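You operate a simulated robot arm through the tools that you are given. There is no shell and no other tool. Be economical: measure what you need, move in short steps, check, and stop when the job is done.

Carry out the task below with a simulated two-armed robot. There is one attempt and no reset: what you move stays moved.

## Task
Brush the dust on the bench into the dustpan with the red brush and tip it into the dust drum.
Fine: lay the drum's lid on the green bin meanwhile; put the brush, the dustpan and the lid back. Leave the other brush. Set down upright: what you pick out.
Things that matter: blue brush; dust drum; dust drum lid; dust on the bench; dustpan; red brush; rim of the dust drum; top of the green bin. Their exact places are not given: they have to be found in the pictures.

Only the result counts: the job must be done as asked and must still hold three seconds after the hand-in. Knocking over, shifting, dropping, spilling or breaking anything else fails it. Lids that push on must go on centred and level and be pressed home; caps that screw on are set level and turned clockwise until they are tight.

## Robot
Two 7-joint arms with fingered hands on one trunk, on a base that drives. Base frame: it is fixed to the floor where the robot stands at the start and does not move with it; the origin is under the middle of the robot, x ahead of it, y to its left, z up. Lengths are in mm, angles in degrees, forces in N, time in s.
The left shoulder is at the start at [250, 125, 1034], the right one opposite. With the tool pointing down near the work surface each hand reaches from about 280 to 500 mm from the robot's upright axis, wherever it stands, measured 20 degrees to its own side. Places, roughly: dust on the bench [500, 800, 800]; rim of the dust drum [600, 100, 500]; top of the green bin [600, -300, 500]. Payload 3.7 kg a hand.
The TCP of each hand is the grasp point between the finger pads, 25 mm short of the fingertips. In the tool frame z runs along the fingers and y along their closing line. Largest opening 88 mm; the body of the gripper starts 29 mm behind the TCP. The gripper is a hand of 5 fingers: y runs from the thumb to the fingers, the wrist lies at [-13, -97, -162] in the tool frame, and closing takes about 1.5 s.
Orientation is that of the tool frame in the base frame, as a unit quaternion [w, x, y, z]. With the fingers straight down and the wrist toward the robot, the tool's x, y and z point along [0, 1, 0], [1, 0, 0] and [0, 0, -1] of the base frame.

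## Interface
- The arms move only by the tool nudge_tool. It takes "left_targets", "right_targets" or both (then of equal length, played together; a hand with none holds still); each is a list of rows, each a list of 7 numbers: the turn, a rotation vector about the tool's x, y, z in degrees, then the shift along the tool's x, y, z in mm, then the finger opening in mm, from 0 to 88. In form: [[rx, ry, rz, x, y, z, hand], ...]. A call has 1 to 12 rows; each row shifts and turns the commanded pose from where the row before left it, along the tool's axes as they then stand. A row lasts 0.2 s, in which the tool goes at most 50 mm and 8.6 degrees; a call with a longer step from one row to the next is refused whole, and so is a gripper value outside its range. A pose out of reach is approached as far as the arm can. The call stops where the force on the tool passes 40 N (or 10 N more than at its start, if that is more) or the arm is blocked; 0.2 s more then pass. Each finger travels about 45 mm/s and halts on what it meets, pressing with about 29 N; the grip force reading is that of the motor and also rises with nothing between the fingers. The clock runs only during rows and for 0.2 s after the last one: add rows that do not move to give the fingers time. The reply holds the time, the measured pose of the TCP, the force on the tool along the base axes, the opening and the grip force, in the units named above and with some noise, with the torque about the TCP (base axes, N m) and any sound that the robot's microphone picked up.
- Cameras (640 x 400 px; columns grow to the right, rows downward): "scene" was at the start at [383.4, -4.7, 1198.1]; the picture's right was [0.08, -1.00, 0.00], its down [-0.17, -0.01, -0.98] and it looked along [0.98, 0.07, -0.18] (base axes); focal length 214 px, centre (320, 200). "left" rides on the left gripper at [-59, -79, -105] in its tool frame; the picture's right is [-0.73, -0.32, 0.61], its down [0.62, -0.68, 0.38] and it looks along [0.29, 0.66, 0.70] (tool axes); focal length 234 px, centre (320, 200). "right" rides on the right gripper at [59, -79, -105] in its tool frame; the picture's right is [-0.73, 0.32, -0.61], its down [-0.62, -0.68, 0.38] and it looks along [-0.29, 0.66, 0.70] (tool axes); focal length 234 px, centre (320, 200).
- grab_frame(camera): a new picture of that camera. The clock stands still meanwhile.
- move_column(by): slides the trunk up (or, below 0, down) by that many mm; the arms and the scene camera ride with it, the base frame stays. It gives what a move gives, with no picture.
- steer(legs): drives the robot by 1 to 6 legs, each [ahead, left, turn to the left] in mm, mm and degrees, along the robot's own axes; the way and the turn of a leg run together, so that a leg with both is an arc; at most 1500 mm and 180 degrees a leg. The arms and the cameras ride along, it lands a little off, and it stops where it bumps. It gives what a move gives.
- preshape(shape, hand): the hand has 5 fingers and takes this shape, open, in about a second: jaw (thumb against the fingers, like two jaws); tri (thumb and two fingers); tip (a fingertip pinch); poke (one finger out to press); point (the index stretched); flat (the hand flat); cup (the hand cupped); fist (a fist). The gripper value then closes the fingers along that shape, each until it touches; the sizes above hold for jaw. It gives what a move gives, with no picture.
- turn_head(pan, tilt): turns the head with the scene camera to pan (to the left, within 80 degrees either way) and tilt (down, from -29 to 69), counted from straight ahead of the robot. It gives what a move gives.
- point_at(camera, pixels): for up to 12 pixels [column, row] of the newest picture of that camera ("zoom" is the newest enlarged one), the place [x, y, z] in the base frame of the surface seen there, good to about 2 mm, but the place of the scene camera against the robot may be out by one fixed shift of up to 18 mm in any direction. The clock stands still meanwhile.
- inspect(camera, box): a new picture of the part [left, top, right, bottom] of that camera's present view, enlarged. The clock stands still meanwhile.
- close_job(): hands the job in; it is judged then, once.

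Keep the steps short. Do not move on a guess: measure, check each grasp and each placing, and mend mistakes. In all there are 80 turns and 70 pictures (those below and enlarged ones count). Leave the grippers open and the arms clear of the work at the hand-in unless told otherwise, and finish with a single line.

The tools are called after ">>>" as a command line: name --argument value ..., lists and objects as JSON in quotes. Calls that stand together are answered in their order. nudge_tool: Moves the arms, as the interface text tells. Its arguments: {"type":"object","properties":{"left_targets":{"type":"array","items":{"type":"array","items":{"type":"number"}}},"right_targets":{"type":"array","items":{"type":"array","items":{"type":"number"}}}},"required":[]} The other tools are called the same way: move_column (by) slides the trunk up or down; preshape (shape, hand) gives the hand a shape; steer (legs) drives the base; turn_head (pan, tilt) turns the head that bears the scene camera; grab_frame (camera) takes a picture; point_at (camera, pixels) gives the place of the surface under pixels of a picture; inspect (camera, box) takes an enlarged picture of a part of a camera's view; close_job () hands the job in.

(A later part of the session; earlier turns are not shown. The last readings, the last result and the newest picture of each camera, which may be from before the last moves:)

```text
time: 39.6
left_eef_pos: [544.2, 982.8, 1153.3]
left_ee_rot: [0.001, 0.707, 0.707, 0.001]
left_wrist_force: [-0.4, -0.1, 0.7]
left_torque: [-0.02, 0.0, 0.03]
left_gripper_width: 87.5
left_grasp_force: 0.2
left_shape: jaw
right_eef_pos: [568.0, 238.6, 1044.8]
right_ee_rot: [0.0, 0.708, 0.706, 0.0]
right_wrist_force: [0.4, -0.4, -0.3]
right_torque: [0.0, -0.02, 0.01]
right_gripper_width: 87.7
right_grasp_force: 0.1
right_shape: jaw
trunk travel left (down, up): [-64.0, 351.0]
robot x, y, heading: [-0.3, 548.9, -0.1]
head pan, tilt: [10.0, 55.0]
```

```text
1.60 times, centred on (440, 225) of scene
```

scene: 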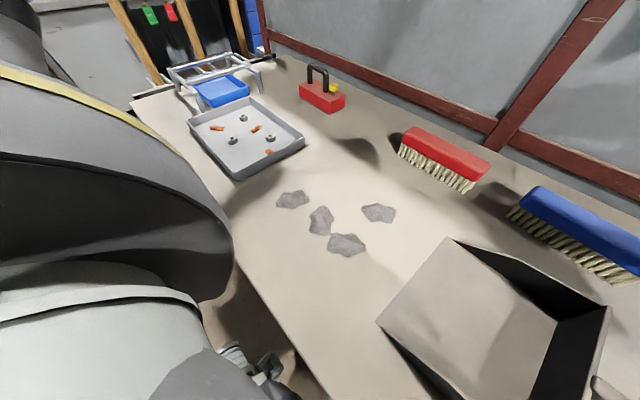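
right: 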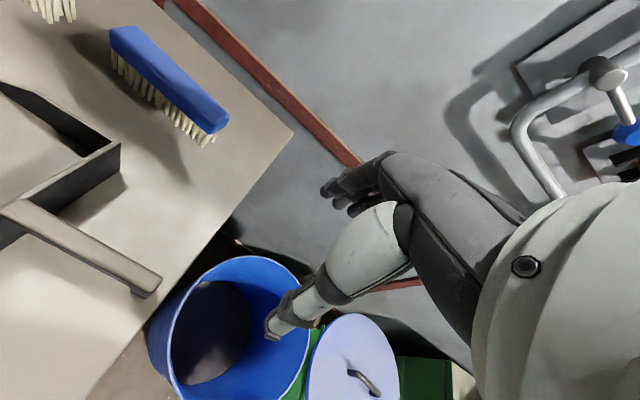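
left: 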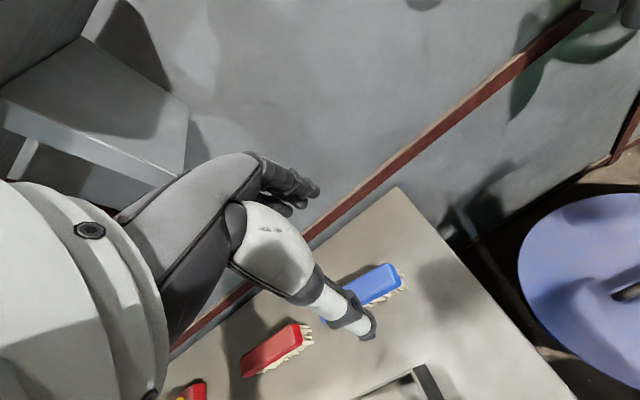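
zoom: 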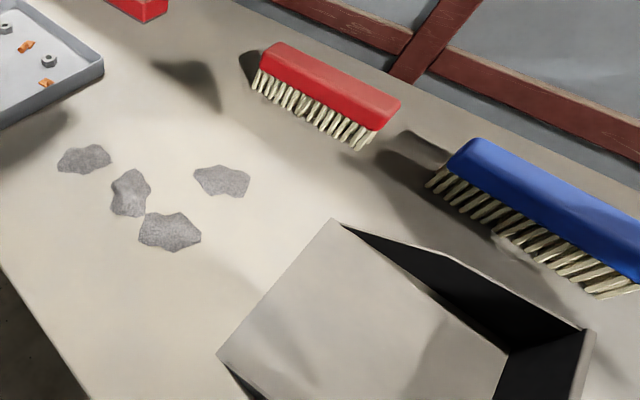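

The brush lies along y, centre about (757,685). The pan handle runs along y at x≈530, top z 871. Before grasping I'll test in free air whether the right wrist can do the tipping turn (about tool y, negative).

>>> nudge_tool --right_targets '[[0, -8, 0, 0, 0, 0, 88], [0, -8, 0, 0, 0, 0, 88], [0, -8, 0, 0, 0, 0, 88], [0, -8, 0, 0, 0, 0, 88], [0, -8, 0, 0, 0, 0, 88], [0, -8, 0, 0, 0, 0, 88], [0, -8, 0, 0, 0, 0, 88], [0, -8, 0, 0, 0, 0, 88], [0, -8, 0, 0, 0, 0, 88], [0, 0, 0, 0, 0, 0, 88]]'

```text
time: 41.8
left_eef_pos: [543.3, 982.8, 1153.2]
left_ee_rot: [0.0, 0.707, 0.707, 0.0]
left_wrist_force: [0.2, -0.1, 0.2]
left_torque: [-0.03, -0.02, -0.02]
left_gripper_width: 87.7
left_grasp_force: 0.0
left_shape: jaw
right_eef_pos: [598.7, 161.8, 987.2]
right_ee_rot: [0.416, 0.572, 0.572, -0.416]
right_wrist_force: [0.9, 0.7, -0.6]
right_torque: [-0.01, 0.04, 0.0]
right_gripper_width: 87.8
right_grasp_force: 0.0
right_shape: jaw
right hand out of reach, approached as far as the arm can: row 6, 7, 8, 9
trunk travel left (down, up): [-64.0, 351.0]
robot x, y, heading: [0.8, 551.1, -0.1]
head pan, tilt: [10.0, 55.0]
```

The orientation is attainable, with some drift in position. I'll turn back and go on to +30° so that the grasp is made counter-tilted; tipping then needs only about −50° at the end.

>>> nudge_tool --right_targets '[[0, 8, 0, 0, 0, 0, 88], [0, 8, 0, 0, 0, 0, 88], [0, 8, 0, 0, 0, 0, 88], [0, 8, 0, 0, 0, 0, 88], [0, 8, 0, 0, 0, 0, 88], [0, 8, 0, 0, 0, 0, 88], [0, 8, 0, 0, 0, 0, 88], [0, 8, 0, 0, 0, 0, 88], [0, 8, 0, 0, 0, 0, 88], [0, 0, 0, 0, 0, 0, 88]]'

>>> nudge_tool --right_targets '[[0, 6, 0, 0, 0, 0, 88], [0, 6, 0, 0, 0, 0, 88], [0, 6, 0, 0, 0, 0, 88], [0, 6, 0, 0, 0, 0, 88], [0, 6, 0, 0, 0, 0, 88], [0, 0, 0, 0, 0, 0, 88]]'

```text
time: 44.0
left_eef_pos: [544.5, 983.0, 1153.2]
left_ee_rot: [0.0, 0.707, 0.707, 0.0]
left_wrist_force: [-0.4, 0.1, 0.0]
left_torque: [-0.03, -0.02, 0.0]
left_gripper_width: 87.7
left_grasp_force: 0.1
left_shape: jaw
right_eef_pos: [598.4, 160.7, 989.0]
right_ee_rot: [-0.001, 0.707, 0.707, 0.0]
right_wrist_force: [-0.2, 0.1, 0.8]
right_torque: [0.01, -0.01, -0.02]
right_gripper_width: 88.0
right_grasp_force: 0.1
right_shape: jaw
trunk travel left (down, up): [-64.0, 351.0]
robot x, y, heading: [1.0, 549.0, -0.2]
head pan, tilt: [10.0, 55.0]
```

```text
time: 45.4
left_eef_pos: [545.7, 981.7, 1154.4]
left_ee_rot: [0.0, 0.707, 0.707, 0.0]
left_wrist_force: [-0.5, 0.6, 0.3]
left_torque: [0.0, -0.01, 0.03]
left_gripper_width: 87.6
left_grasp_force: 0.2
left_shape: jaw
right_eef_pos: [598.9, 160.6, 989.0]
right_ee_rot: [-0.183, 0.683, 0.683, 0.184]
right_wrist_force: [0.6, -0.6, -0.1]
right_torque: [0.0, -0.03, -0.02]
right_gripper_width: 87.5
right_grasp_force: 0.1
right_shape: jaw
trunk travel left (down, up): [-64.0, 351.0]
robot x, y, heading: [-3.4, 550.1, -0.1]
head pan, tilt: [10.0, 55.0]
```

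I'll lessen the counter-tilt to 20° for clearance, then move to just above the pan handle and look.

>>> nudge_tool --right_targets '[[0, -5, 0, 0, 0, 0, 88], [0, -5, 0, 0, 0, 0, 88], [0, 0, 0, 29, -14, 16.7, 88], [0, 0, 0, 29, -14, 16.7, 88], [0, 0, 0, 29, -14, 16.7, 88], [0, 0, 0, 29, -14, 16.7, 88], [0, 0, 0, 29, -14, 16.7, 88], [0, 0, 0, 0, 0, 0, 88]]'

>>> grab_frame --camera "right"

```text
time: 47.2
left_eef_pos: [544.0, 982.0, 1154.3]
left_ee_rot: [0.0, 0.707, 0.707, 0.0]
left_wrist_force: [0.4, 0.2, 0.0]
left_torque: [-0.02, -0.01, -0.02]
left_gripper_width: 87.5
left_grasp_force: 0.1
left_shape: jaw
right_eef_pos: [560.0, 308.2, 972.8]
right_ee_rot: [-0.123, 0.697, 0.695, 0.122]
right_wrist_force: [0.3, 0.1, 0.1]
right_torque: [0.0, -0.01, 0.08]
right_gripper_width: 88.0
right_grasp_force: 0.1
right_shape: jaw
right hand out of reach, approached as far as the arm can: row 6, 7
trunk travel left (down, up): [-64.0, 351.0]
robot x, y, heading: [-4.4, 547.5, 0.3]
head pan, tilt: [10.0, 55.0]
```

```text
42 pictures are left
```

right: 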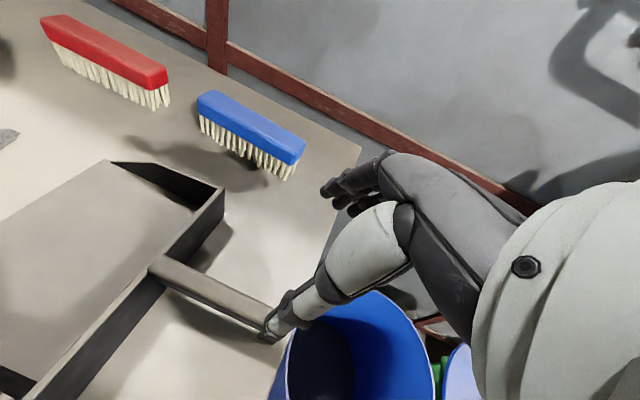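

That spot is too near the robot for the right hand with this tilt; I'll fetch the brush first with the left hand, then back off. Move the left hand above the red brush.

>>> nudge_tool --left_targets '[[0, 0, 0, -33, 23.7, 21.4, 88], [0, 0, 0, -33, 23.7, 21.4, 88], [0, 0, 0, -33, 23.7, 21.4, 88], [0, 0, 0, -33, 23.7, 21.4, 88], [0, 0, 0, -33, 23.7, 21.4, 88], [0, 0, 0, -33, 23.7, 21.4, 88], [0, 0, 0, -33, 23.7, 21.4, 88], [0, 0, 0, -33, 23.7, 21.4, 88], [0, 0, 0, -33, 23.7, 21.4, 88], [0, 0, 0, 0, 0, 0, 88]]'

>>> grab_frame --camera "left"

```text
time: 49.4
left_eef_pos: [755.5, 684.9, 961.0]
left_ee_rot: [-0.001, 0.707, 0.707, 0.0]
left_wrist_force: [0.0, 0.0, -1.2]
left_torque: [0.01, 0.0, 0.0]
left_gripper_width: 87.8
left_grasp_force: 0.2
left_shape: jaw
right_eef_pos: [559.0, 308.0, 971.2]
right_ee_rot: [-0.123, 0.698, 0.695, 0.123]
right_wrist_force: [-0.5, 0.2, -0.2]
right_torque: [-0.04, 0.03, 0.0]
right_gripper_width: 87.7
right_grasp_force: 0.1
right_shape: jaw
trunk travel left (down, up): [-64.0, 351.0]
robot x, y, heading: [0.7, 547.0, -0.0]
head pan, tilt: [10.0, 55.0]
```

```text
41 pictures are left
```

left: 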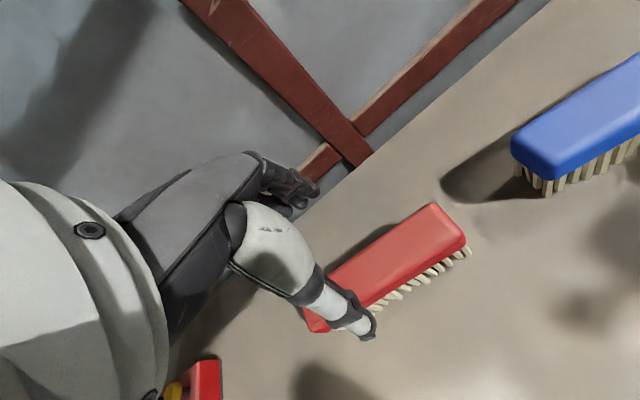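

I'll measure the brush's corners from here.

>>> point_at --camera "left" --pixels '[[432, 206], [462, 243], [335, 270], [385, 298], [309, 322], [326, 329], [400, 265], [360, 275], [470, 254], [385, 305]]'

```text
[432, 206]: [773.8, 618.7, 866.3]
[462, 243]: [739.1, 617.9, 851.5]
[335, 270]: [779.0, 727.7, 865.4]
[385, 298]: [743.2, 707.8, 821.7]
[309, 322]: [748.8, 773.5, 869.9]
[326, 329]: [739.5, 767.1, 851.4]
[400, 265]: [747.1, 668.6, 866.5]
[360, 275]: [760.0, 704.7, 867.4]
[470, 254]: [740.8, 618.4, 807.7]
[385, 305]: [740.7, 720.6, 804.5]
```

Brush: y 615–773, x about 739–781, top z 867. I'll lower over its middle and close.

>>> nudge_tool --left_targets '[[0, 0, 0, 9, 4.5, 30, 88], [0, 0, 0, 0, 0, 30, 88], [0, 0, 0, 0, 0, 25, 88], [0, 0, 0, 0, 0, 20, 88], [0, 0, 0, 0, 0, 0, 60], [0, 0, 0, 0, 0, 0, 20], [0, 0, 0, 0, 0, 0, 20], [0, 0, 0, 0, 0, 0, 20], [0, 0, 0, 0, 0, 0, 20], [0, 0, 0, 0, 0, 0, 20], [0, 0, 0, 0, 0, 0, 20]]'

>>> grab_frame --camera "left"

```text
time: 51.8
left_eef_pos: [760.5, 694.1, 855.8]
left_ee_rot: [-0.001, 0.707, 0.707, 0.0]
left_wrist_force: [0.2, 0.9, 0.4]
left_torque: [0.01, 0.0, 0.03]
left_gripper_width: 35.6
left_grasp_force: 28.9
left_shape: jaw
right_eef_pos: [560.3, 309.1, 971.4]
right_ee_rot: [-0.123, 0.697, 0.695, 0.123]
right_wrist_force: [0.8, -0.3, -0.1]
right_torque: [0.0, 0.01, 0.0]
right_gripper_width: 87.9
right_grasp_force: 0.1
right_shape: jaw
trunk travel left (down, up): [-64.0, 351.0]
robot x, y, heading: [0.3, 545.8, 0.2]
head pan, tilt: [10.0, 55.0]
```

```text
40 pictures are left
```

left: 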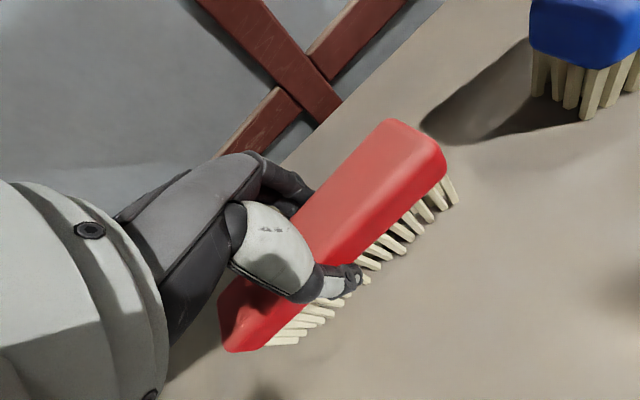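

The brush is held (35.6 mm, 29 N). I'll lift it and draw it back toward the far side of the dust, well above the bench.

>>> nudge_tool --left_targets '[[0, 0, 0, 0, 0, -10, 20], [0, 0, 0, 0, 0, -40, 20], [0, 0, 0, 0, 0, -50, 20], [0, 0, 0, 15, -30, 0, 20], [0, 0, 0, 24, -34, 0, 20], [0, 0, 0, 24, -34, 0, 20], [0, 0, 0, 24, -34, 0, 20], [0, 0, 0, 24, -30, 0, 20], [0, 0, 0, 15, 0, 0, 20], [0, 0, 0, 0, 0, 0, 20]]'

>>> nudge_tool --left_targets '[[0, 0, 8, 0, 0, 0, 20], [0, 0, 8, 0, 0, 0, 20], [0, 0, 8, 0, 0, 0, 20], [0, 0, 8, 0, 0, 0, 20], [0, 0, 8, 0, 0, 0, 20], [0, 0, 8, 0, 0, 0, 20], [0, 0, 8, 0, 0, 0, 20], [0, 0, 8, 0, 0, 0, 20], [0, 0, 8, 0, 0, 0, 20], [0, 0, 8, 0, 0, 0, 20], [0, 0, 8, 0, 0, 0, 20], [0, 0, 2, 0, 0, 0, 20]]'

>>> grab_frame --camera "left"

```text
time: 54.0
left_eef_pos: [599.2, 820.0, 956.0]
left_ee_rot: [0.0, 0.707, 0.707, 0.0]
left_wrist_force: [-0.5, -0.4, -1.4]
left_torque: [-0.02, -0.02, -0.01]
left_gripper_width: 35.6
left_grasp_force: 29.5
left_shape: jaw
right_eef_pos: [561.1, 307.9, 972.1]
right_ee_rot: [-0.122, 0.697, 0.696, 0.123]
right_wrist_force: [-0.2, 0.3, -0.7]
right_torque: [0.01, 0.01, 0.01]
right_gripper_width: 87.6
right_grasp_force: 0.0
right_shape: jaw
trunk travel left (down, up): [-64.0, 351.0]
robot x, y, heading: [-0.5, 551.1, -0.0]
head pan, tilt: [10.0, 55.0]
```

```text
time: 56.6
left_eef_pos: [600.6, 820.1, 957.4]
left_ee_rot: [0.002, 1.0, -0.001, 0.001]
left_wrist_force: [0.7, -0.9, -1.1]
left_torque: [0.02, -0.01, 0.03]
left_gripper_width: 35.7
left_grasp_force: 29.5
left_shape: jaw
right_eef_pos: [560.9, 308.0, 971.4]
right_ee_rot: [-0.123, 0.697, 0.696, 0.123]
right_wrist_force: [0.3, 0.3, 0.4]
right_torque: [0.02, -0.02, -0.01]
right_gripper_width: 87.6
right_grasp_force: 0.0
right_shape: jaw
trunk travel left (down, up): [-64.0, 351.0]
robot x, y, heading: [2.9, 551.4, -0.1]
head pan, tilt: [10.0, 55.0]
```

```text
39 pictures are left
```

left: 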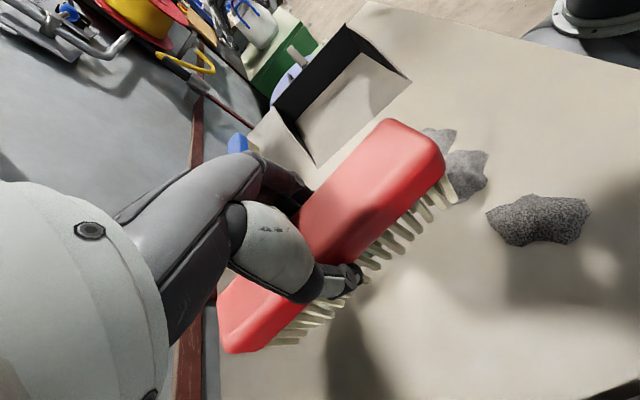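

The brush is now crosswise. I'll back the robot 80 mm so that the right hand can reach the handle properly.

>>> steer --legs '[[-80, 0, 0]]'

```text
time: 57.7
left_eef_pos: [518.0, 821.5, 957.0]
left_ee_rot: [0.0, 1.0, 0.0, -0.001]
left_wrist_force: [-0.3, -0.8, -2.0]
left_torque: [0.01, -0.03, -0.03]
left_gripper_width: 35.7
left_grasp_force: 29.1
left_shape: jaw
right_eef_pos: [479.7, 307.9, 970.9]
right_ee_rot: [-0.123, 0.696, 0.697, 0.123]
right_wrist_force: [-0.1, 0.6, -0.5]
right_torque: [-0.01, -0.02, 0.02]
right_gripper_width: 87.7
right_grasp_force: 0.0
right_shape: jaw
trunk travel left (down, up): [-64.0, 351.0]
robot x, y, heading: [-86.2, 552.1, 0.2]
head pan, tilt: [10.0, 55.0]
```

Align the right hand above the handle and look.

>>> nudge_tool --right_targets '[[0, 0, 0, 6, 25, 8, 88], [0, 0, 0, 6, 25, 8, 88], [0, 0, 0, 0, 0, 0, 88]]'

>>> grab_frame --camera "right"

```text
time: 58.5
left_eef_pos: [517.7, 821.0, 957.2]
left_ee_rot: [0.0, 1.0, 0.0, 0.001]
left_wrist_force: [-0.8, 0.7, -1.7]
left_torque: [0.01, 0.0, 0.02]
left_gripper_width: 36.0
left_grasp_force: 29.4
left_shape: jaw
right_eef_pos: [531.4, 324.8, 960.2]
right_ee_rot: [-0.122, 0.696, 0.697, 0.124]
right_wrist_force: [-0.3, -0.2, 0.4]
right_torque: [-0.03, 0.02, -0.01]
right_gripper_width: 87.9
right_grasp_force: 0.1
right_shape: jaw
trunk travel left (down, up): [-64.0, 351.0]
robot x, y, heading: [-81.1, 551.5, -0.1]
head pan, tilt: [10.0, 55.0]
```

```text
38 pictures are left
```

right: 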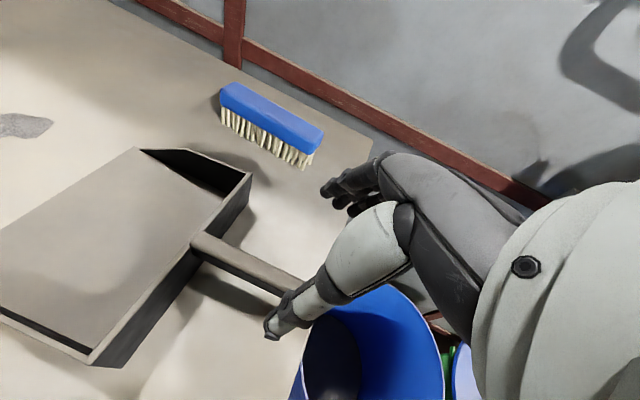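

I'll measure the handle's edges and the pan's reference corners, for putting it back later.

>>> point_at --camera "right" --pixels '[[245, 256], [235, 262], [240, 271], [230, 270], [200, 240], [270, 278], [250, 175], [90, 362], [136, 150], [5, 317], [245, 275], [10, 200]]'

>>> inspect --camera "right" --box '[160, 200, 320, 300]'

```text
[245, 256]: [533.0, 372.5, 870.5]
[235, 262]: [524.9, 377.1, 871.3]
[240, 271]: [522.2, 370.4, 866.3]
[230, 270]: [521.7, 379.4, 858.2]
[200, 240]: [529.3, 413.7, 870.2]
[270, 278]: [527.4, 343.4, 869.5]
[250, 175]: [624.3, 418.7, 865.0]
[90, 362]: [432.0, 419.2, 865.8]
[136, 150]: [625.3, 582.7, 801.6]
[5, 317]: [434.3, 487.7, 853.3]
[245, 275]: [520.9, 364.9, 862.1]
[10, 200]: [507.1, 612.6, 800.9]
```

```text
4.00 times, centred on (240, 250) of right
```

zoom: 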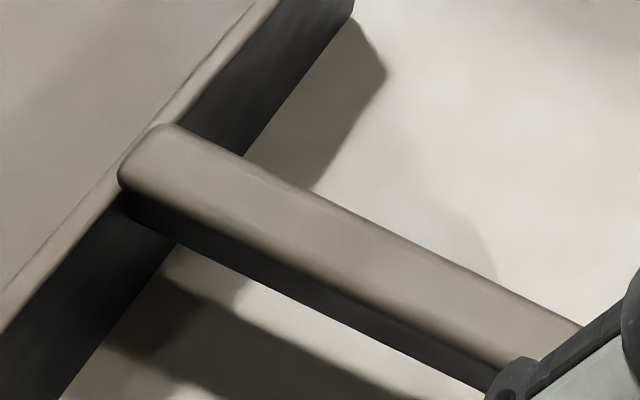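

The handle is 17 mm wide, z 856–871, centred on x 530. I'll move down onto it and close.

>>> nudge_tool --right_targets '[[0, 0, 0, 4, -1, 35, 88], [0, 0, 0, 0, 0, 35, 88], [0, 0, 0, 0, 0, 25, 88], [0, 0, 0, 0, 0, 11, 88], [0, 0, 0, 0, 0, 0, 60], [0, 0, 0, 0, 0, 0, 20], [0, 0, 0, 0, 0, 0, 4], [0, 0, 0, 0, 0, 0, 4], [0, 0, 0, 0, 0, 0, 4], [0, 0, 0, 0, 0, 0, 4], [0, 0, 0, 0, 0, 0, 4], [0, 0, 0, 0, 0, 0, 4]]'

>>> grab_frame --camera "right"

```text
time: 61.1
left_eef_pos: [520.3, 820.7, 956.9]
left_ee_rot: [0.001, 1.0, -0.001, 0.0]
left_wrist_force: [0.4, -0.4, -1.6]
left_torque: [0.02, -0.03, 0.02]
left_gripper_width: 35.5
left_grasp_force: 29.1
left_shape: jaw
right_eef_pos: [528.5, 365.6, 861.8]
right_ee_rot: [-0.123, 0.696, 0.696, 0.123]
right_wrist_force: [-1.0, -0.4, -1.5]
right_torque: [-0.01, 0.0, 0.07]
right_gripper_width: 9.7
right_grasp_force: 28.3
right_shape: jaw
trunk travel left (down, up): [-64.0, 351.0]
robot x, y, heading: [-79.8, 544.9, 0.1]
head pan, tilt: [10.0, 55.0]
```

```text
36 pictures are left
```

right: 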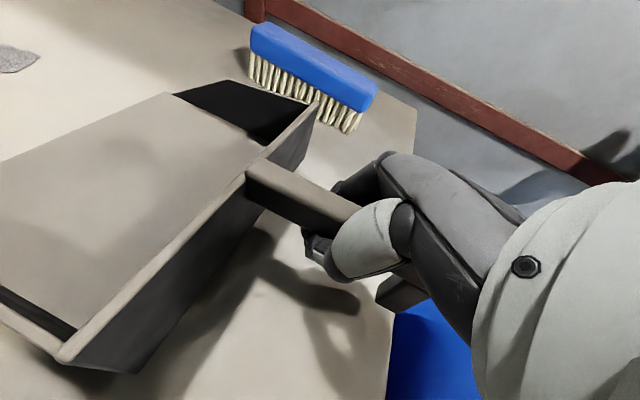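

The pan handle is gripped (9.7 mm, 28 N). Before the sweep I'll check how close the parts tray is to the far end of the dust.

>>> turn_head --pan 10 --tilt 60

>>> grab_frame --camera "scene"

```text
time: 61.7
left_eef_pos: [518.7, 820.4, 955.6]
left_ee_rot: [0.0, 1.0, 0.0, 0.0]
left_wrist_force: [0.4, 0.2, -1.3]
left_torque: [0.04, -0.01, 0.01]
left_gripper_width: 36.0
left_grasp_force: 28.9
left_shape: jaw
right_eef_pos: [529.4, 365.7, 861.6]
right_ee_rot: [-0.122, 0.696, 0.697, 0.122]
right_wrist_force: [0.0, -0.4, -1.7]
right_torque: [-0.01, 0.05, 0.07]
right_gripper_width: 9.5
right_grasp_force: 29.1
right_shape: jaw
trunk travel left (down, up): [-64.0, 351.0]
robot x, y, heading: [-79.8, 554.1, 0.0]
head pan, tilt: [10.0, 60.0]
```

```text
35 pictures are left
```

scene: 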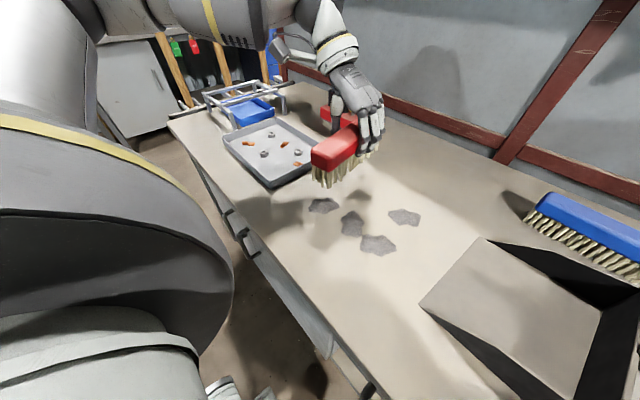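

>>> point_at --camera "scene" --pixels '[[270, 187], [300, 178], [223, 140], [322, 207], [308, 210], [352, 223], [378, 245], [404, 217], [475, 238], [420, 303], [560, 390]]'

```text
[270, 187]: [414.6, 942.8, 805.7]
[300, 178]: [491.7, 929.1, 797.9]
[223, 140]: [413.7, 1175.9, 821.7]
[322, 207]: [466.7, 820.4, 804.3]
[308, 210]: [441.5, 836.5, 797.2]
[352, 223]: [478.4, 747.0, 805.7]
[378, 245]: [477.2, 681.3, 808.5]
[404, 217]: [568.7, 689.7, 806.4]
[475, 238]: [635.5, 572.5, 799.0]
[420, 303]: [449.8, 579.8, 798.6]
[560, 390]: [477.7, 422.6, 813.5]
```

The tray edge is at y≈935, so the brush fits down behind the dust at y 885. I'll lower it there first.

>>> nudge_tool --left_targets '[[0, 0, 0, -4, -32, 0, 20], [0, 0, 0, 0, -32, 0, 20], [0, 0, 0, 0, 0, 40, 20], [0, 0, 0, 0, 0, 40, 20], [0, 0, 0, 0, 0, 14, 20], [0, 0, 0, 0, 0, 4, 20], [0, 0, 0, 0, 0, 2, 20], [0, 0, 0, 0, 0, 0, 20]]'

>>> grab_frame --camera "scene"

```text
time: 63.5
left_eef_pos: [515.4, 885.0, 857.0]
left_ee_rot: [-0.001, 1.0, 0.0, -0.001]
left_wrist_force: [-0.1, -0.7, -1.2]
left_torque: [0.03, -0.01, 0.01]
left_gripper_width: 35.9
left_grasp_force: 28.8
left_shape: jaw
right_eef_pos: [530.0, 366.0, 861.7]
right_ee_rot: [-0.123, 0.696, 0.697, 0.122]
right_wrist_force: [0.3, 0.6, -1.3]
right_torque: [-0.07, -0.01, 0.0]
right_gripper_width: 9.4
right_grasp_force: 28.9
right_shape: jaw
trunk travel left (down, up): [-64.0, 351.0]
robot x, y, heading: [-79.0, 546.4, -0.1]
head pan, tilt: [10.0, 60.0]
```

```text
34 pictures are left
```

scene: 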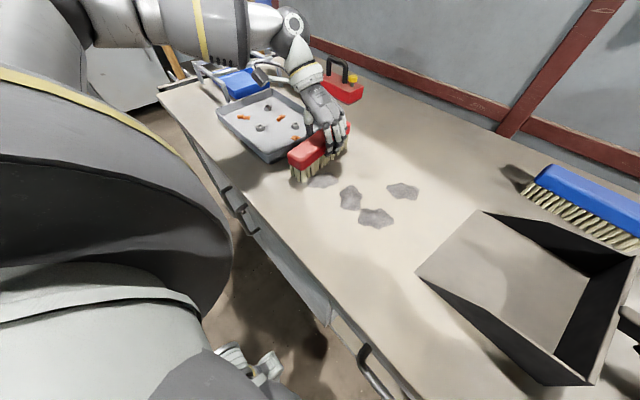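

The brush stands behind all the dust. I'll lower 2 mm more and sweep slowly toward the pan.

>>> nudge_tool --left_targets '[[0, 0, 0, 0, 0, 2, 20], [0, 0, 0, 0, 15, 0, 20], [0, 0, 0, 0, 20, 0, 20], [0, 0, 0, 0, 20, 0, 20], [0, 0, 0, 0, 20, 0, 20], [0, 0, 0, 0, 20, 0, 20], [0, 0, 0, 1, 20, 0, 20], [0, 0, 0, 1, 20, 0, 20], [0, 0, 0, 1, 20, 0, 20], [0, 0, 0, 2, 20, 0, 20], [0, 0, 0, 2, 20, 0, 20], [0, 0, 0, 2, 20, 0, 20]]'

>>> grab_frame --camera "scene"

```text
time: 66.1
left_eef_pos: [525.4, 669.1, 854.9]
left_ee_rot: [0.0, 1.0, 0.0, 0.003]
left_wrist_force: [1.1, 0.0, 1.7]
left_torque: [0.04, 0.01, -0.01]
left_gripper_width: 35.6
left_grasp_force: 28.7
left_shape: jaw
right_eef_pos: [527.9, 364.8, 861.6]
right_ee_rot: [-0.123, 0.696, 0.696, 0.123]
right_wrist_force: [0.6, -0.3, -0.8]
right_torque: [-0.08, 0.0, -0.01]
right_gripper_width: 9.7
right_grasp_force: 29.5
right_shape: jaw
trunk travel left (down, up): [-64.0, 351.0]
robot x, y, heading: [-80.6, 551.0, -0.1]
head pan, tilt: [10.0, 60.0]
```

```text
33 pictures are left
```

scene: 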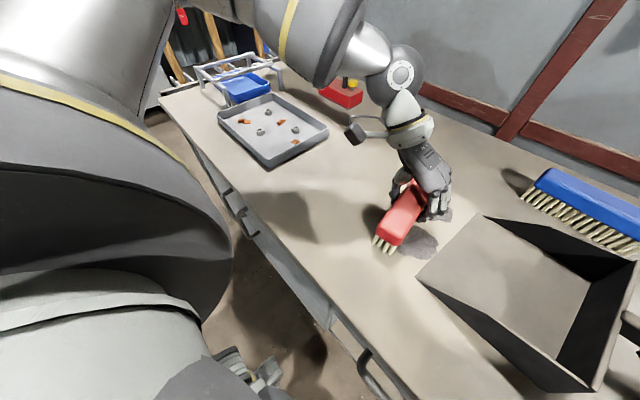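

The dust is gathering in front of the brush. I'll sweep on over the lip into the pan, rising 4 mm at the edge.

>>> nudge_tool --left_targets '[[0, 0, 0, 1, 15, 0, 20], [0, 0, 0, 1, 15, 0, 20], [0, 0, 0, 1, 15, -2, 20], [0, 0, 0, 0, 15, -2, 20], [0, 0, 0, 0, 15, -1, 20], [0, 0, 0, 0, 15, 0, 20], [0, 0, 0, 0, 15, 0, 20], [0, 0, 0, 0, 15, 0, 20], [0, 0, 0, 0, 15, 0, 20], [0, 0, 0, 0, 0, 0, 20]]'

>>> grab_frame --camera "scene"

```text
time: 68.3
left_eef_pos: [528.9, 535.0, 862.7]
left_ee_rot: [0.001, 1.0, 0.0, 0.004]
left_wrist_force: [-0.1, 7.2, 18.3]
left_torque: [0.1, -0.04, -0.03]
left_gripper_width: 37.1
left_grasp_force: 28.3
left_shape: jaw
right_eef_pos: [527.0, 364.9, 863.3]
right_ee_rot: [-0.124, 0.697, 0.696, 0.123]
right_wrist_force: [-0.6, -3.8, -6.4]
right_torque: [0.04, 0.05, 0.09]
right_gripper_width: 9.7
right_grasp_force: 29.3
right_shape: jaw
trunk travel left (down, up): [-64.0, 351.0]
robot x, y, heading: [-78.2, 550.6, 0.5]
head pan, tilt: [10.0, 60.0]
```

```text
32 pictures are left
```

scene: 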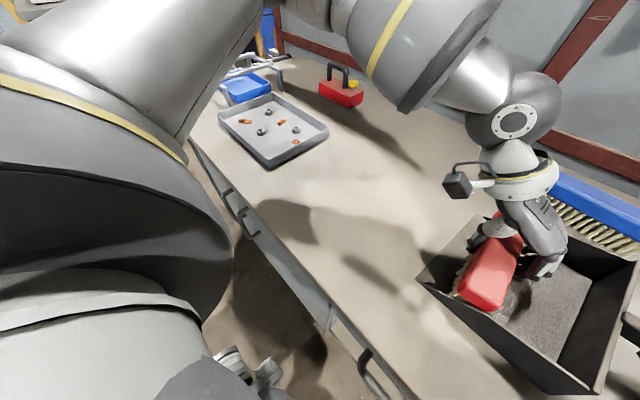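

The dust is now spread on the pan's floor and the bench looks clean. I'll raise the brush straight up and look.

>>> nudge_tool --left_targets '[[0, 0, 0, 0, 0, -10, 20], [0, 0, 0, 0, 0, -20, 20], [0, 0, 0, 0, 0, -40, 20], [0, 0, 0, 0, -20, -40, 20], [0, 0, 0, 0, -40, -20, 20], [0, 0, 0, 0, -45, 0, 20], [0, 0, 0, 0, -45, 0, 20], [0, 0, 0, 0, -45, 0, 20], [0, 0, 0, 0, 0, 0, 20]]'

>>> grab_frame --camera "scene"

>>> grab_frame --camera "right"

```text
time: 70.3
left_eef_pos: [527.8, 729.1, 987.8]
left_ee_rot: [0.0, 1.0, 0.001, -0.001]
left_wrist_force: [-0.5, 0.1, -2.2]
left_torque: [0.03, -0.02, -0.02]
left_gripper_width: 35.9
left_grasp_force: 29.4
left_shape: jaw
right_eef_pos: [529.3, 364.3, 862.7]
right_ee_rot: [-0.124, 0.696, 0.696, 0.122]
right_wrist_force: [0.5, -0.5, -2.2]
right_torque: [-0.09, 0.03, -0.01]
right_gripper_width: 9.4
right_grasp_force: 28.9
right_shape: jaw
trunk travel left (down, up): [-64.0, 351.0]
robot x, y, heading: [-81.2, 548.3, 0.1]
head pan, tilt: [10.0, 60.0]
```

```text
31 pictures are left
```

scene: 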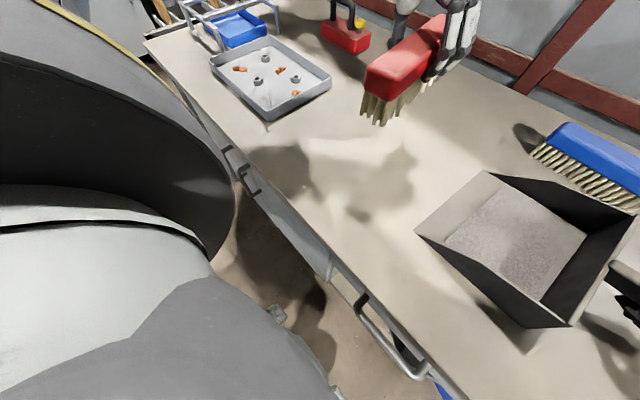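

```text
30 pictures are left
```

right: 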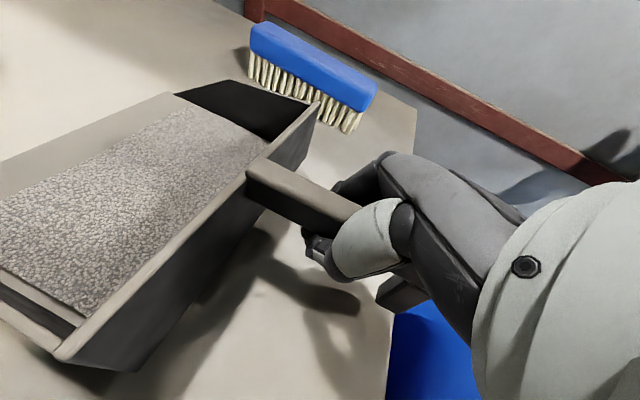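

The dust lies in the back of the pan. I'll enlarge the bench to make sure none is left.

>>> inspect --camera "scene" --box '[200, 80, 520, 300]'

```text
1.82 times, centred on (360, 190) of scene
```

zoom: 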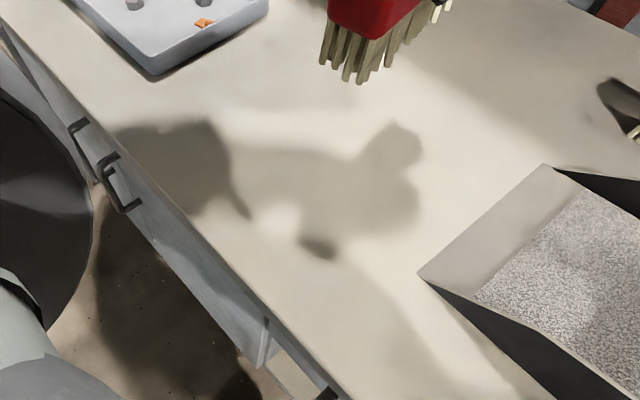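

The bench is clean. I'll now lift the pan slowly, tilting the mouth up a few degrees so that the dust stays at the back, and check the grip.

>>> nudge_tool --right_targets '[[0, 0, 0, 1.7, 0, -4.7, 0], [0, 0, 0, 1.7, 0, -4.7, 0], [0, 2, 0, 5, 0, -14, 0], [0, 2, 0, 7, 0, -19, 0], [0, 2, 0, 7, 0, -19, 0], [0, 0, 0, 7, 0, -19, 0], [0, 0, 0, 7, 0, -19, 0], [0, 0, 0, 0, 0, 0, 0]]'

>>> grab_frame --camera "right"

>>> grab_frame --camera "scene"

```text
time: 72.1
left_eef_pos: [526.9, 731.2, 988.4]
left_ee_rot: [0.001, 1.0, 0.0, -0.001]
left_wrist_force: [-0.6, -1.0, -1.7]
left_torque: [0.03, -0.02, -0.01]
left_gripper_width: 35.9
left_grasp_force: 29.0
left_shape: jaw
right_eef_pos: [529.9, 359.6, 967.7]
right_ee_rot: [-0.159, 0.69, 0.689, 0.158]
right_wrist_force: [-0.4, 0.0, -2.0]
right_torque: [-0.12, 0.01, 0.02]
right_gripper_width: 9.3
right_grasp_force: 29.2
right_shape: jaw
trunk travel left (down, up): [-64.0, 351.0]
robot x, y, heading: [-80.7, 549.2, -0.0]
head pan, tilt: [10.0, 60.0]
```

```text
28 pictures are left
```

right: 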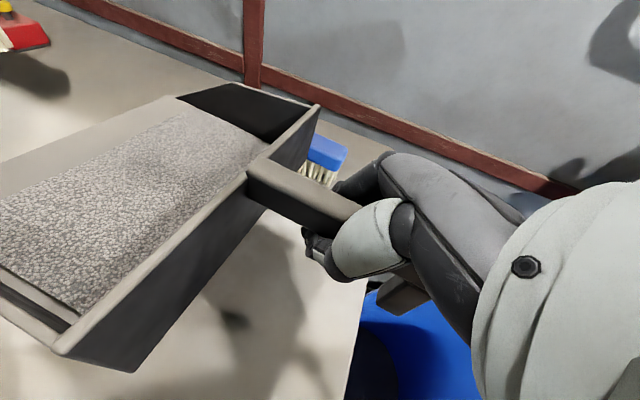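

```text
27 pictures are left
```

scene: 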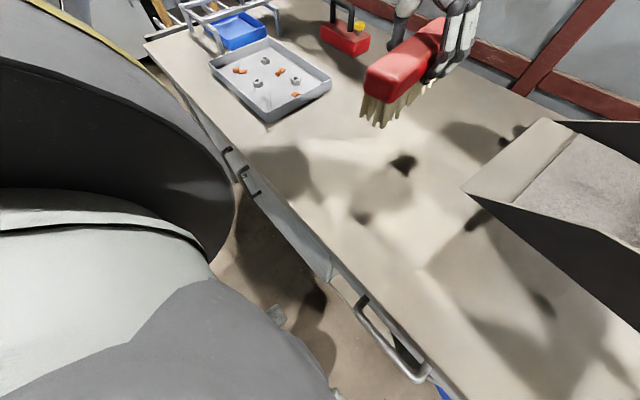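

The pan holds firm with the dust in it. The plan is to drive so the pan is over the drum (centre about (600,57)), then lower and tip. I'll drive right 220 mm, then forward 65 mm.

>>> steer --legs '[[0, -220, 0], [68, 0, 0]]'

>>> grab_frame --camera "right"

```text
time: 75.3
left_eef_pos: [596.3, 508.9, 987.8]
left_ee_rot: [0.0, 1.0, 0.0, -0.001]
left_wrist_force: [-0.1, 0.4, -1.6]
left_torque: [-0.03, -0.02, -0.04]
left_gripper_width: 36.1
left_grasp_force: 28.4
left_shape: jaw
right_eef_pos: [598.3, 137.0, 966.8]
right_ee_rot: [-0.159, 0.69, 0.688, 0.158]
right_wrist_force: [-0.2, -0.6, -1.7]
right_torque: [-0.17, 0.04, 0.0]
right_gripper_width: 9.7
right_grasp_force: 29.6
right_shape: jaw
trunk travel left (down, up): [-64.0, 351.0]
robot x, y, heading: [-12.9, 332.4, -0.1]
head pan, tilt: [10.0, 60.0]
```

```text
26 pictures are left
```

right: 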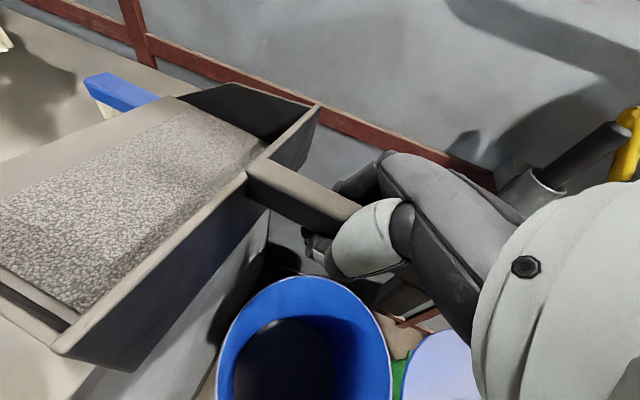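

Measure the rim, and move the pan 190 mm to the right so that its mouth is over the drum.

>>> point_at --camera "right" --pixels '[[310, 278], [388, 352], [220, 362], [250, 297], [360, 296], [218, 390]]'

>>> nudge_tool --right_targets '[[0, 0, 0, -20, 0, -9.7, 0], [0, 0, 0, -34, 0, -16.5, 0], [0, 0, 0, -34, 0, -16.5, 0], [0, 0, 0, -34, 0, -16.5, 0], [0, 0, 0, -34, 0, -16.5, 0], [0, 0, 0, -15, 0, -7.3, 0], [0, 0, 0, 0, 0, 0, 0]]'

```text
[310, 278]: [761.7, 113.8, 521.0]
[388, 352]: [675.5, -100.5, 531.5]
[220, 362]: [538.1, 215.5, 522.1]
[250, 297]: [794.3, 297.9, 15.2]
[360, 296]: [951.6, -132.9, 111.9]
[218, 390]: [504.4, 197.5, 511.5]
```

```text
time: 76.9
left_eef_pos: [594.8, 509.6, 989.0]
left_ee_rot: [0.0, 1.0, 0.0, 0.0]
left_wrist_force: [-0.2, 0.0, -1.2]
left_torque: [-0.01, 0.01, -0.01]
left_gripper_width: 36.0
left_grasp_force: 29.0
left_shape: jaw
right_eef_pos: [596.1, -53.6, 966.2]
right_ee_rot: [-0.16, 0.69, 0.688, 0.159]
right_wrist_force: [-0.6, -0.9, -2.2]
right_torque: [-0.12, 0.04, 0.02]
right_gripper_width: 9.6
right_grasp_force: 29.2
right_shape: jaw
trunk travel left (down, up): [-64.0, 351.0]
robot x, y, heading: [-15.3, 332.5, -0.2]
head pan, tilt: [10.0, 60.0]
```

Reached without trouble. I'll lower the level pan straight down by 220 mm.

>>> nudge_tool --right_targets '[[0, 0, 0, -8, 0, 17, 0], [0, 0, 0, -16, 0, 33, 0], [0, 0, 0, -16, 0, 33, 0], [0, 0, 0, -16, 0, 33, 0], [0, 0, 0, -16, 0, 33, 0], [0, 0, 0, -16, 0, 33, 0], [0, 0, 0, -8, 0, 17, 0], [0, 0, 0, 0, 0, 0, 0]]'

>>> grab_frame --camera "right"

```text
time: 78.7
left_eef_pos: [596.6, 508.3, 988.3]
left_ee_rot: [0.0, 1.0, 0.0, -0.001]
left_wrist_force: [0.6, 0.5, -1.9]
left_torque: [0.01, 0.01, 0.03]
left_gripper_width: 35.9
left_grasp_force: 28.8
left_shape: jaw
right_eef_pos: [597.7, -51.5, 746.2]
right_ee_rot: [-0.16, 0.689, 0.689, 0.159]
right_wrist_force: [0.5, 0.4, -1.8]
right_torque: [-0.17, 0.01, 0.01]
right_gripper_width: 9.5
right_grasp_force: 29.1
right_shape: jaw
trunk travel left (down, up): [-64.0, 351.0]
robot x, y, heading: [-12.8, 330.4, 0.0]
head pan, tilt: [10.0, 60.0]
```

```text
25 pictures are left
```

right: 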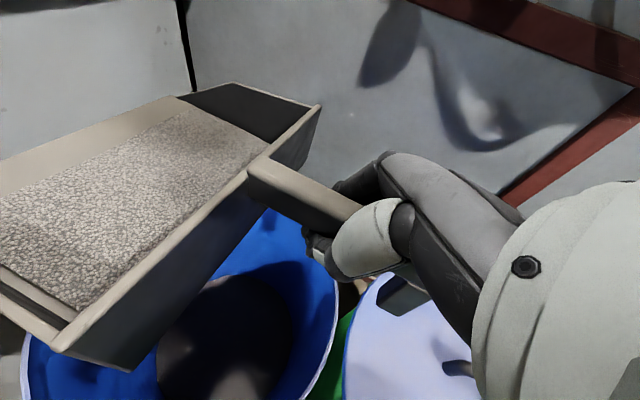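

Now I'll tip about 46° (pan from +6° to −40°); the mouth then lies near (600,76,561), just above and inside the rim.

>>> nudge_tool --right_targets '[[0, -5, 0, 0, 0, 0, 0], [0, -6, 0, 0, 0, 0, 0], [0, -6, 0, 0, 0, 0, 0], [0, -6, 0, 0, 0, 0, 0], [0, -6, 0, 0, 0, 0, 0], [0, -6, 0, 0, 0, 0, 0], [0, -6, 0, 0, 0, 0, 0], [0, -5, 0, 0, 0, 0, 0], [0, 0, 0, 0, 0, 0, 0]]'

>>> grab_frame --camera "right"

```text
time: 80.7
left_eef_pos: [596.0, 508.8, 987.1]
left_ee_rot: [0.0, 1.0, 0.0, 0.0]
left_wrist_force: [0.3, 0.3, -2.2]
left_torque: [-0.01, -0.01, -0.03]
left_gripper_width: 36.2
left_grasp_force: 29.2
left_shape: jaw
right_eef_pos: [596.7, -50.7, 746.5]
right_ee_rot: [0.123, 0.697, 0.695, -0.124]
right_wrist_force: [-0.3, 0.0, -0.9]
right_torque: [-0.11, 0.06, -0.01]
right_gripper_width: 9.4
right_grasp_force: 28.9
right_shape: jaw
trunk travel left (down, up): [-64.0, 351.0]
robot x, y, heading: [-13.8, 329.6, -0.2]
head pan, tilt: [10.0, 60.0]
```

```text
24 pictures are left
```

right: 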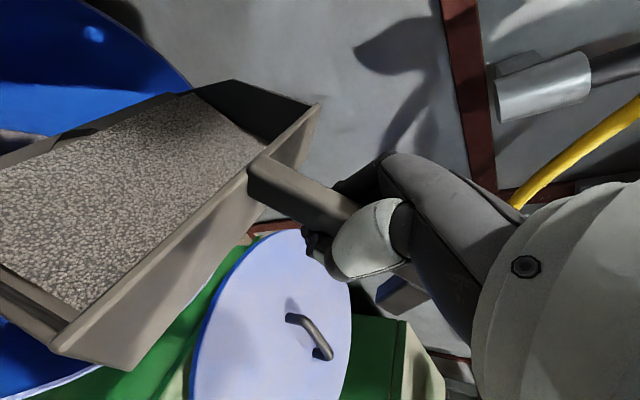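

The dust still clings at −40°. I'll tip on to about −80°, shifting the hand left a little so that the mouth stays over the middle.

>>> nudge_tool --right_targets '[[0, -6, 0, 7, 0, -3.5, 0], [0, -6, 0, 7, 0, -4, 0], [0, -6, 0, 6.5, 0, -4.7, 0], [0, -6, 0, 6, 0, -5.3, 0], [0, -6, 0, 5.5, 0, -6, 0], [0, -5, 0, 5, 0, -6.3, 0], [0, -5, 0, 4.5, 0, -6.6, 0], [0, 0, 0, 0, 0, 0, 0], [0, 0, 0, 0, 0, 0, 0]]'

>>> grab_frame --camera "right"

```text
time: 82.7
left_eef_pos: [595.6, 508.6, 989.0]
left_ee_rot: [0.0, 1.0, 0.0, -0.001]
left_wrist_force: [-0.8, 0.0, -0.5]
left_torque: [0.01, 0.0, -0.01]
left_gripper_width: 36.2
left_grasp_force: 29.0
left_shape: jaw
right_eef_pos: [599.0, 12.6, 750.9]
right_ee_rot: [0.302, 0.631, 0.65, -0.298]
right_wrist_force: [-0.2, -0.5, -2.1]
right_torque: [-0.01, 0.04, 0.01]
right_gripper_width: 9.4
right_grasp_force: 29.2
right_shape: jaw
right hand out of reach, approached as far as the arm can: row 3, 4
trunk travel left (down, up): [-64.0, 351.0]
robot x, y, heading: [-15.4, 330.7, 0.0]
head pan, tilt: [10.0, 60.0]
```

```text
23 pictures are left
```

right: 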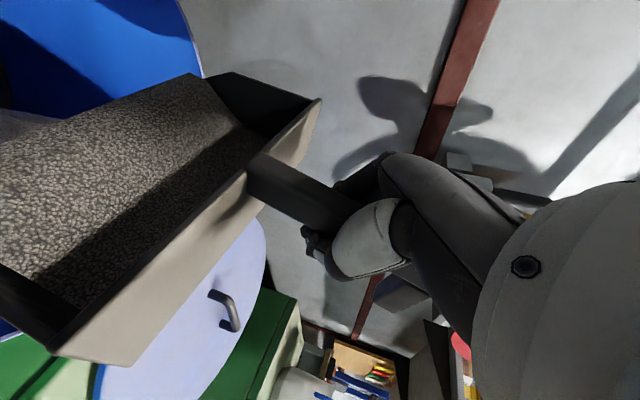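

The pan stands at about −70° and the dust still holds. I'll tip further by 25°.

>>> nudge_tool --right_targets '[[0, -5, 0, 0, 0, 0, 0], [0, -5, 0, 0, 0, 0, 0], [0, -5, 0, 0, 0, 0, 0], [0, -5, 0, 0, 0, 0, 0], [0, -5, 0, 0, 0, 0, 0], [0, 0, 0, 0, 0, 0, 0], [0, 0, 0, 0, 0, 0, 0], [0, 0, 0, 0, 0, 0, 0]]'

>>> grab_frame --camera "right"

```text
time: 84.5
left_eef_pos: [595.0, 510.3, 987.7]
left_ee_rot: [0.0, 1.0, 0.0, -0.001]
left_wrist_force: [0.0, -0.1, -1.4]
left_torque: [0.02, -0.02, -0.01]
left_gripper_width: 36.1
left_grasp_force: 29.1
left_shape: jaw
right_eef_pos: [616.7, 4.6, 747.4]
right_ee_rot: [0.434, 0.552, 0.569, -0.428]
right_wrist_force: [1.1, 0.1, -1.9]
right_torque: [0.02, 0.01, -0.02]
right_gripper_width: 9.1
right_grasp_force: 29.1
right_shape: jaw
right hand out of reach, approached as far as the arm can: row 5
trunk travel left (down, up): [-64.0, 351.0]
robot x, y, heading: [-13.8, 329.3, 0.1]
head pan, tilt: [10.0, 60.0]
```

```text
22 pictures are left
```

right: 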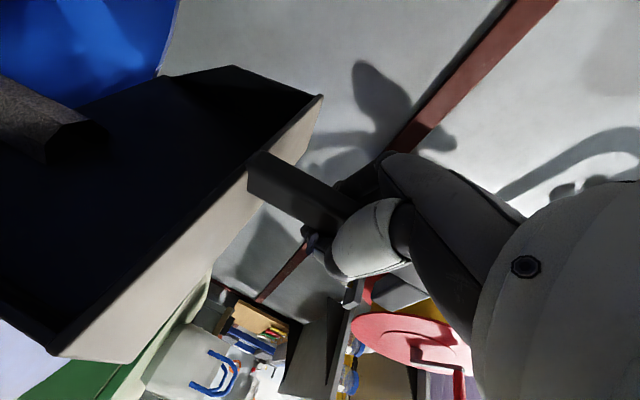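

The pan floor now looks empty, and a grey lump shows at (50,120), perhaps in the drum. I'll wait a moment and look again.

>>> nudge_tool --right_targets '[[0, 0, 0, 0, 0, 0, 0], [0, 0, 0, 0, 0, 0, 0], [0, 0, 0, 0, 0, 0, 0], [0, 0, 0, 0, 0, 0, 0], [0, 0, 0, 0, 0, 0, 0]]'

>>> inspect --camera "right" --box '[0, 0, 320, 300]'

>>> grab_frame --camera "scene"

```text
time: 85.7
left_eef_pos: [595.3, 508.8, 989.7]
left_ee_rot: [0.001, 1.0, 0.0, -0.001]
left_wrist_force: [-0.2, -0.1, -1.8]
left_torque: [-0.03, 0.01, -0.01]
left_gripper_width: 35.9
left_grasp_force: 28.8
left_shape: jaw
right_eef_pos: [616.6, 4.4, 747.6]
right_ee_rot: [0.435, 0.552, 0.57, -0.427]
right_wrist_force: [0.4, -0.1, -1.7]
right_torque: [0.04, 0.01, 0.01]
right_gripper_width: 9.0
right_grasp_force: 29.0
right_shape: jaw
trunk travel left (down, up): [-64.0, 351.0]
robot x, y, heading: [-12.9, 330.5, -0.2]
head pan, tilt: [10.0, 60.0]
```

```text
1.33 times, centred on (160, 150) of right
```

zoom: 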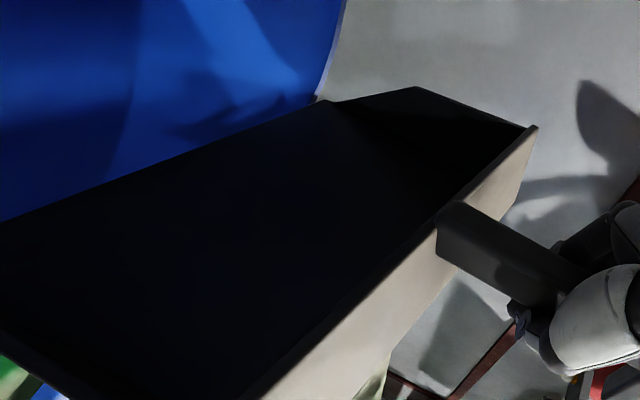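

```text
20 pictures are left
```

scene: 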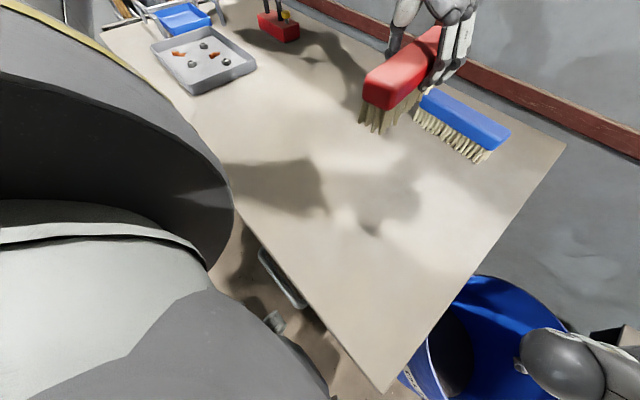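

The dust fell into the drum and the pan is empty. I'll turn the pan back level, in place.

>>> nudge_tool --right_targets '[[0, 6, 0, -2, 0, 0, 0], [0, 8, 0, -3, 0, 0, 0], [0, 8, 0, -3, 0, 0, 0], [0, 8, 0, -3, 0, 0, 0], [0, 8, 0, -3, 0, 0, 0], [0, 8, 0, -3, 0, 0, 0], [0, 8, 0, -3, 0, 0, 0], [0, 8, 0, -3, 0, 0, 0], [0, 8, 0, -3, 0, 0, 0], [0, 8, 0, -3, 0, 0, 0], [0, 8, 0, -3, 0, 0, 0], [0, 8, 0, 0, 0, 0, 0]]'

>>> grab_frame --camera "right"

```text
time: 88.3
left_eef_pos: [596.1, 509.5, 988.1]
left_ee_rot: [0.001, 1.0, 0.0, -0.001]
left_wrist_force: [0.9, 0.6, -2.0]
left_torque: [-0.01, -0.02, 0.0]
left_gripper_width: 35.9
left_grasp_force: 28.9
left_shape: jaw
right_eef_pos: [617.5, -17.6, 765.1]
right_ee_rot: [-0.119, 0.688, 0.707, 0.113]
right_wrist_force: [-0.8, -0.5, -1.7]
right_torque: [-0.14, 0.0, -0.02]
right_gripper_width: 9.1
right_grasp_force: 29.0
right_shape: jaw
trunk travel left (down, up): [-64.0, 351.0]
robot x, y, heading: [-12.0, 331.6, -0.1]
head pan, tilt: [10.0, 60.0]
```

```text
19 pictures are left
```

right: 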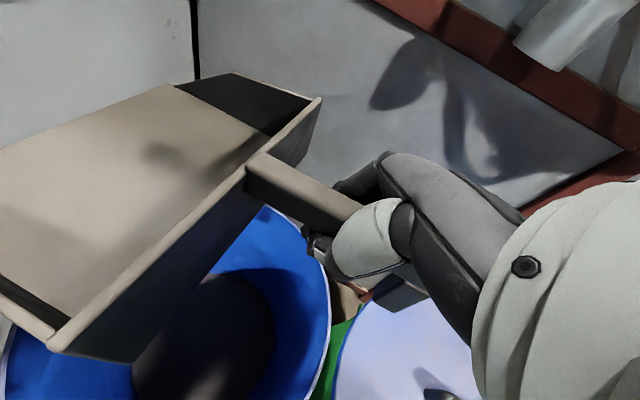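

The pan is empty and level. I'll correct the small wrist error and raise it 205 mm.

>>> nudge_tool --right_targets '[[-0.73, 1.16, 1.36, 0, 0, 0, 0], [0, 0, 0, 7, 0, -19, 0], [0, 0, 0, 13, 0, -36, 0], [0, 0, 0, 13, 0, -36, 0], [0, 0, 0, 13, 0, -36, 0], [0, 0, 0, 13, 0, -36, 0], [0, 0, 0, 11, 0, -30, 0], [0, 0, 0, 0, 0, 0, 0]]'

>>> steer --legs '[[-67, 0, 0], [0, 219, 0]]'

```text
time: 90.1
left_eef_pos: [595.7, 509.4, 988.3]
left_ee_rot: [-0.001, 1.0, 0.0, 0.0]
left_wrist_force: [-0.5, -0.7, -1.3]
left_torque: [0.03, 0.01, 0.0]
left_gripper_width: 36.3
left_grasp_force: 29.1
left_shape: jaw
right_eef_pos: [618.6, -18.5, 971.0]
right_ee_rot: [-0.123, 0.697, 0.696, 0.122]
right_wrist_force: [0.1, -0.1, -1.8]
right_torque: [-0.15, 0.05, 0.01]
right_gripper_width: 8.9
right_grasp_force: 29.4
right_shape: jaw
trunk travel left (down, up): [-64.0, 351.0]
robot x, y, heading: [-15.7, 333.2, -0.1]
head pan, tilt: [10.0, 60.0]
```

```text
time: 93.2
left_eef_pos: [528.1, 728.6, 988.4]
left_ee_rot: [0.0, 1.0, 0.0, -0.001]
left_wrist_force: [-0.2, 0.2, -2.4]
left_torque: [-0.01, 0.01, -0.01]
left_gripper_width: 36.2
left_grasp_force: 29.0
left_shape: jaw
right_eef_pos: [549.5, 199.7, 970.5]
right_ee_rot: [-0.123, 0.697, 0.696, 0.123]
right_wrist_force: [-0.2, -0.1, -2.8]
right_torque: [-0.13, 0.02, 0.01]
right_gripper_width: 8.7
right_grasp_force: 28.4
right_shape: jaw
trunk travel left (down, up): [-64.0, 351.0]
robot x, y, heading: [-78.6, 553.1, -0.1]
head pan, tilt: [10.0, 60.0]
```

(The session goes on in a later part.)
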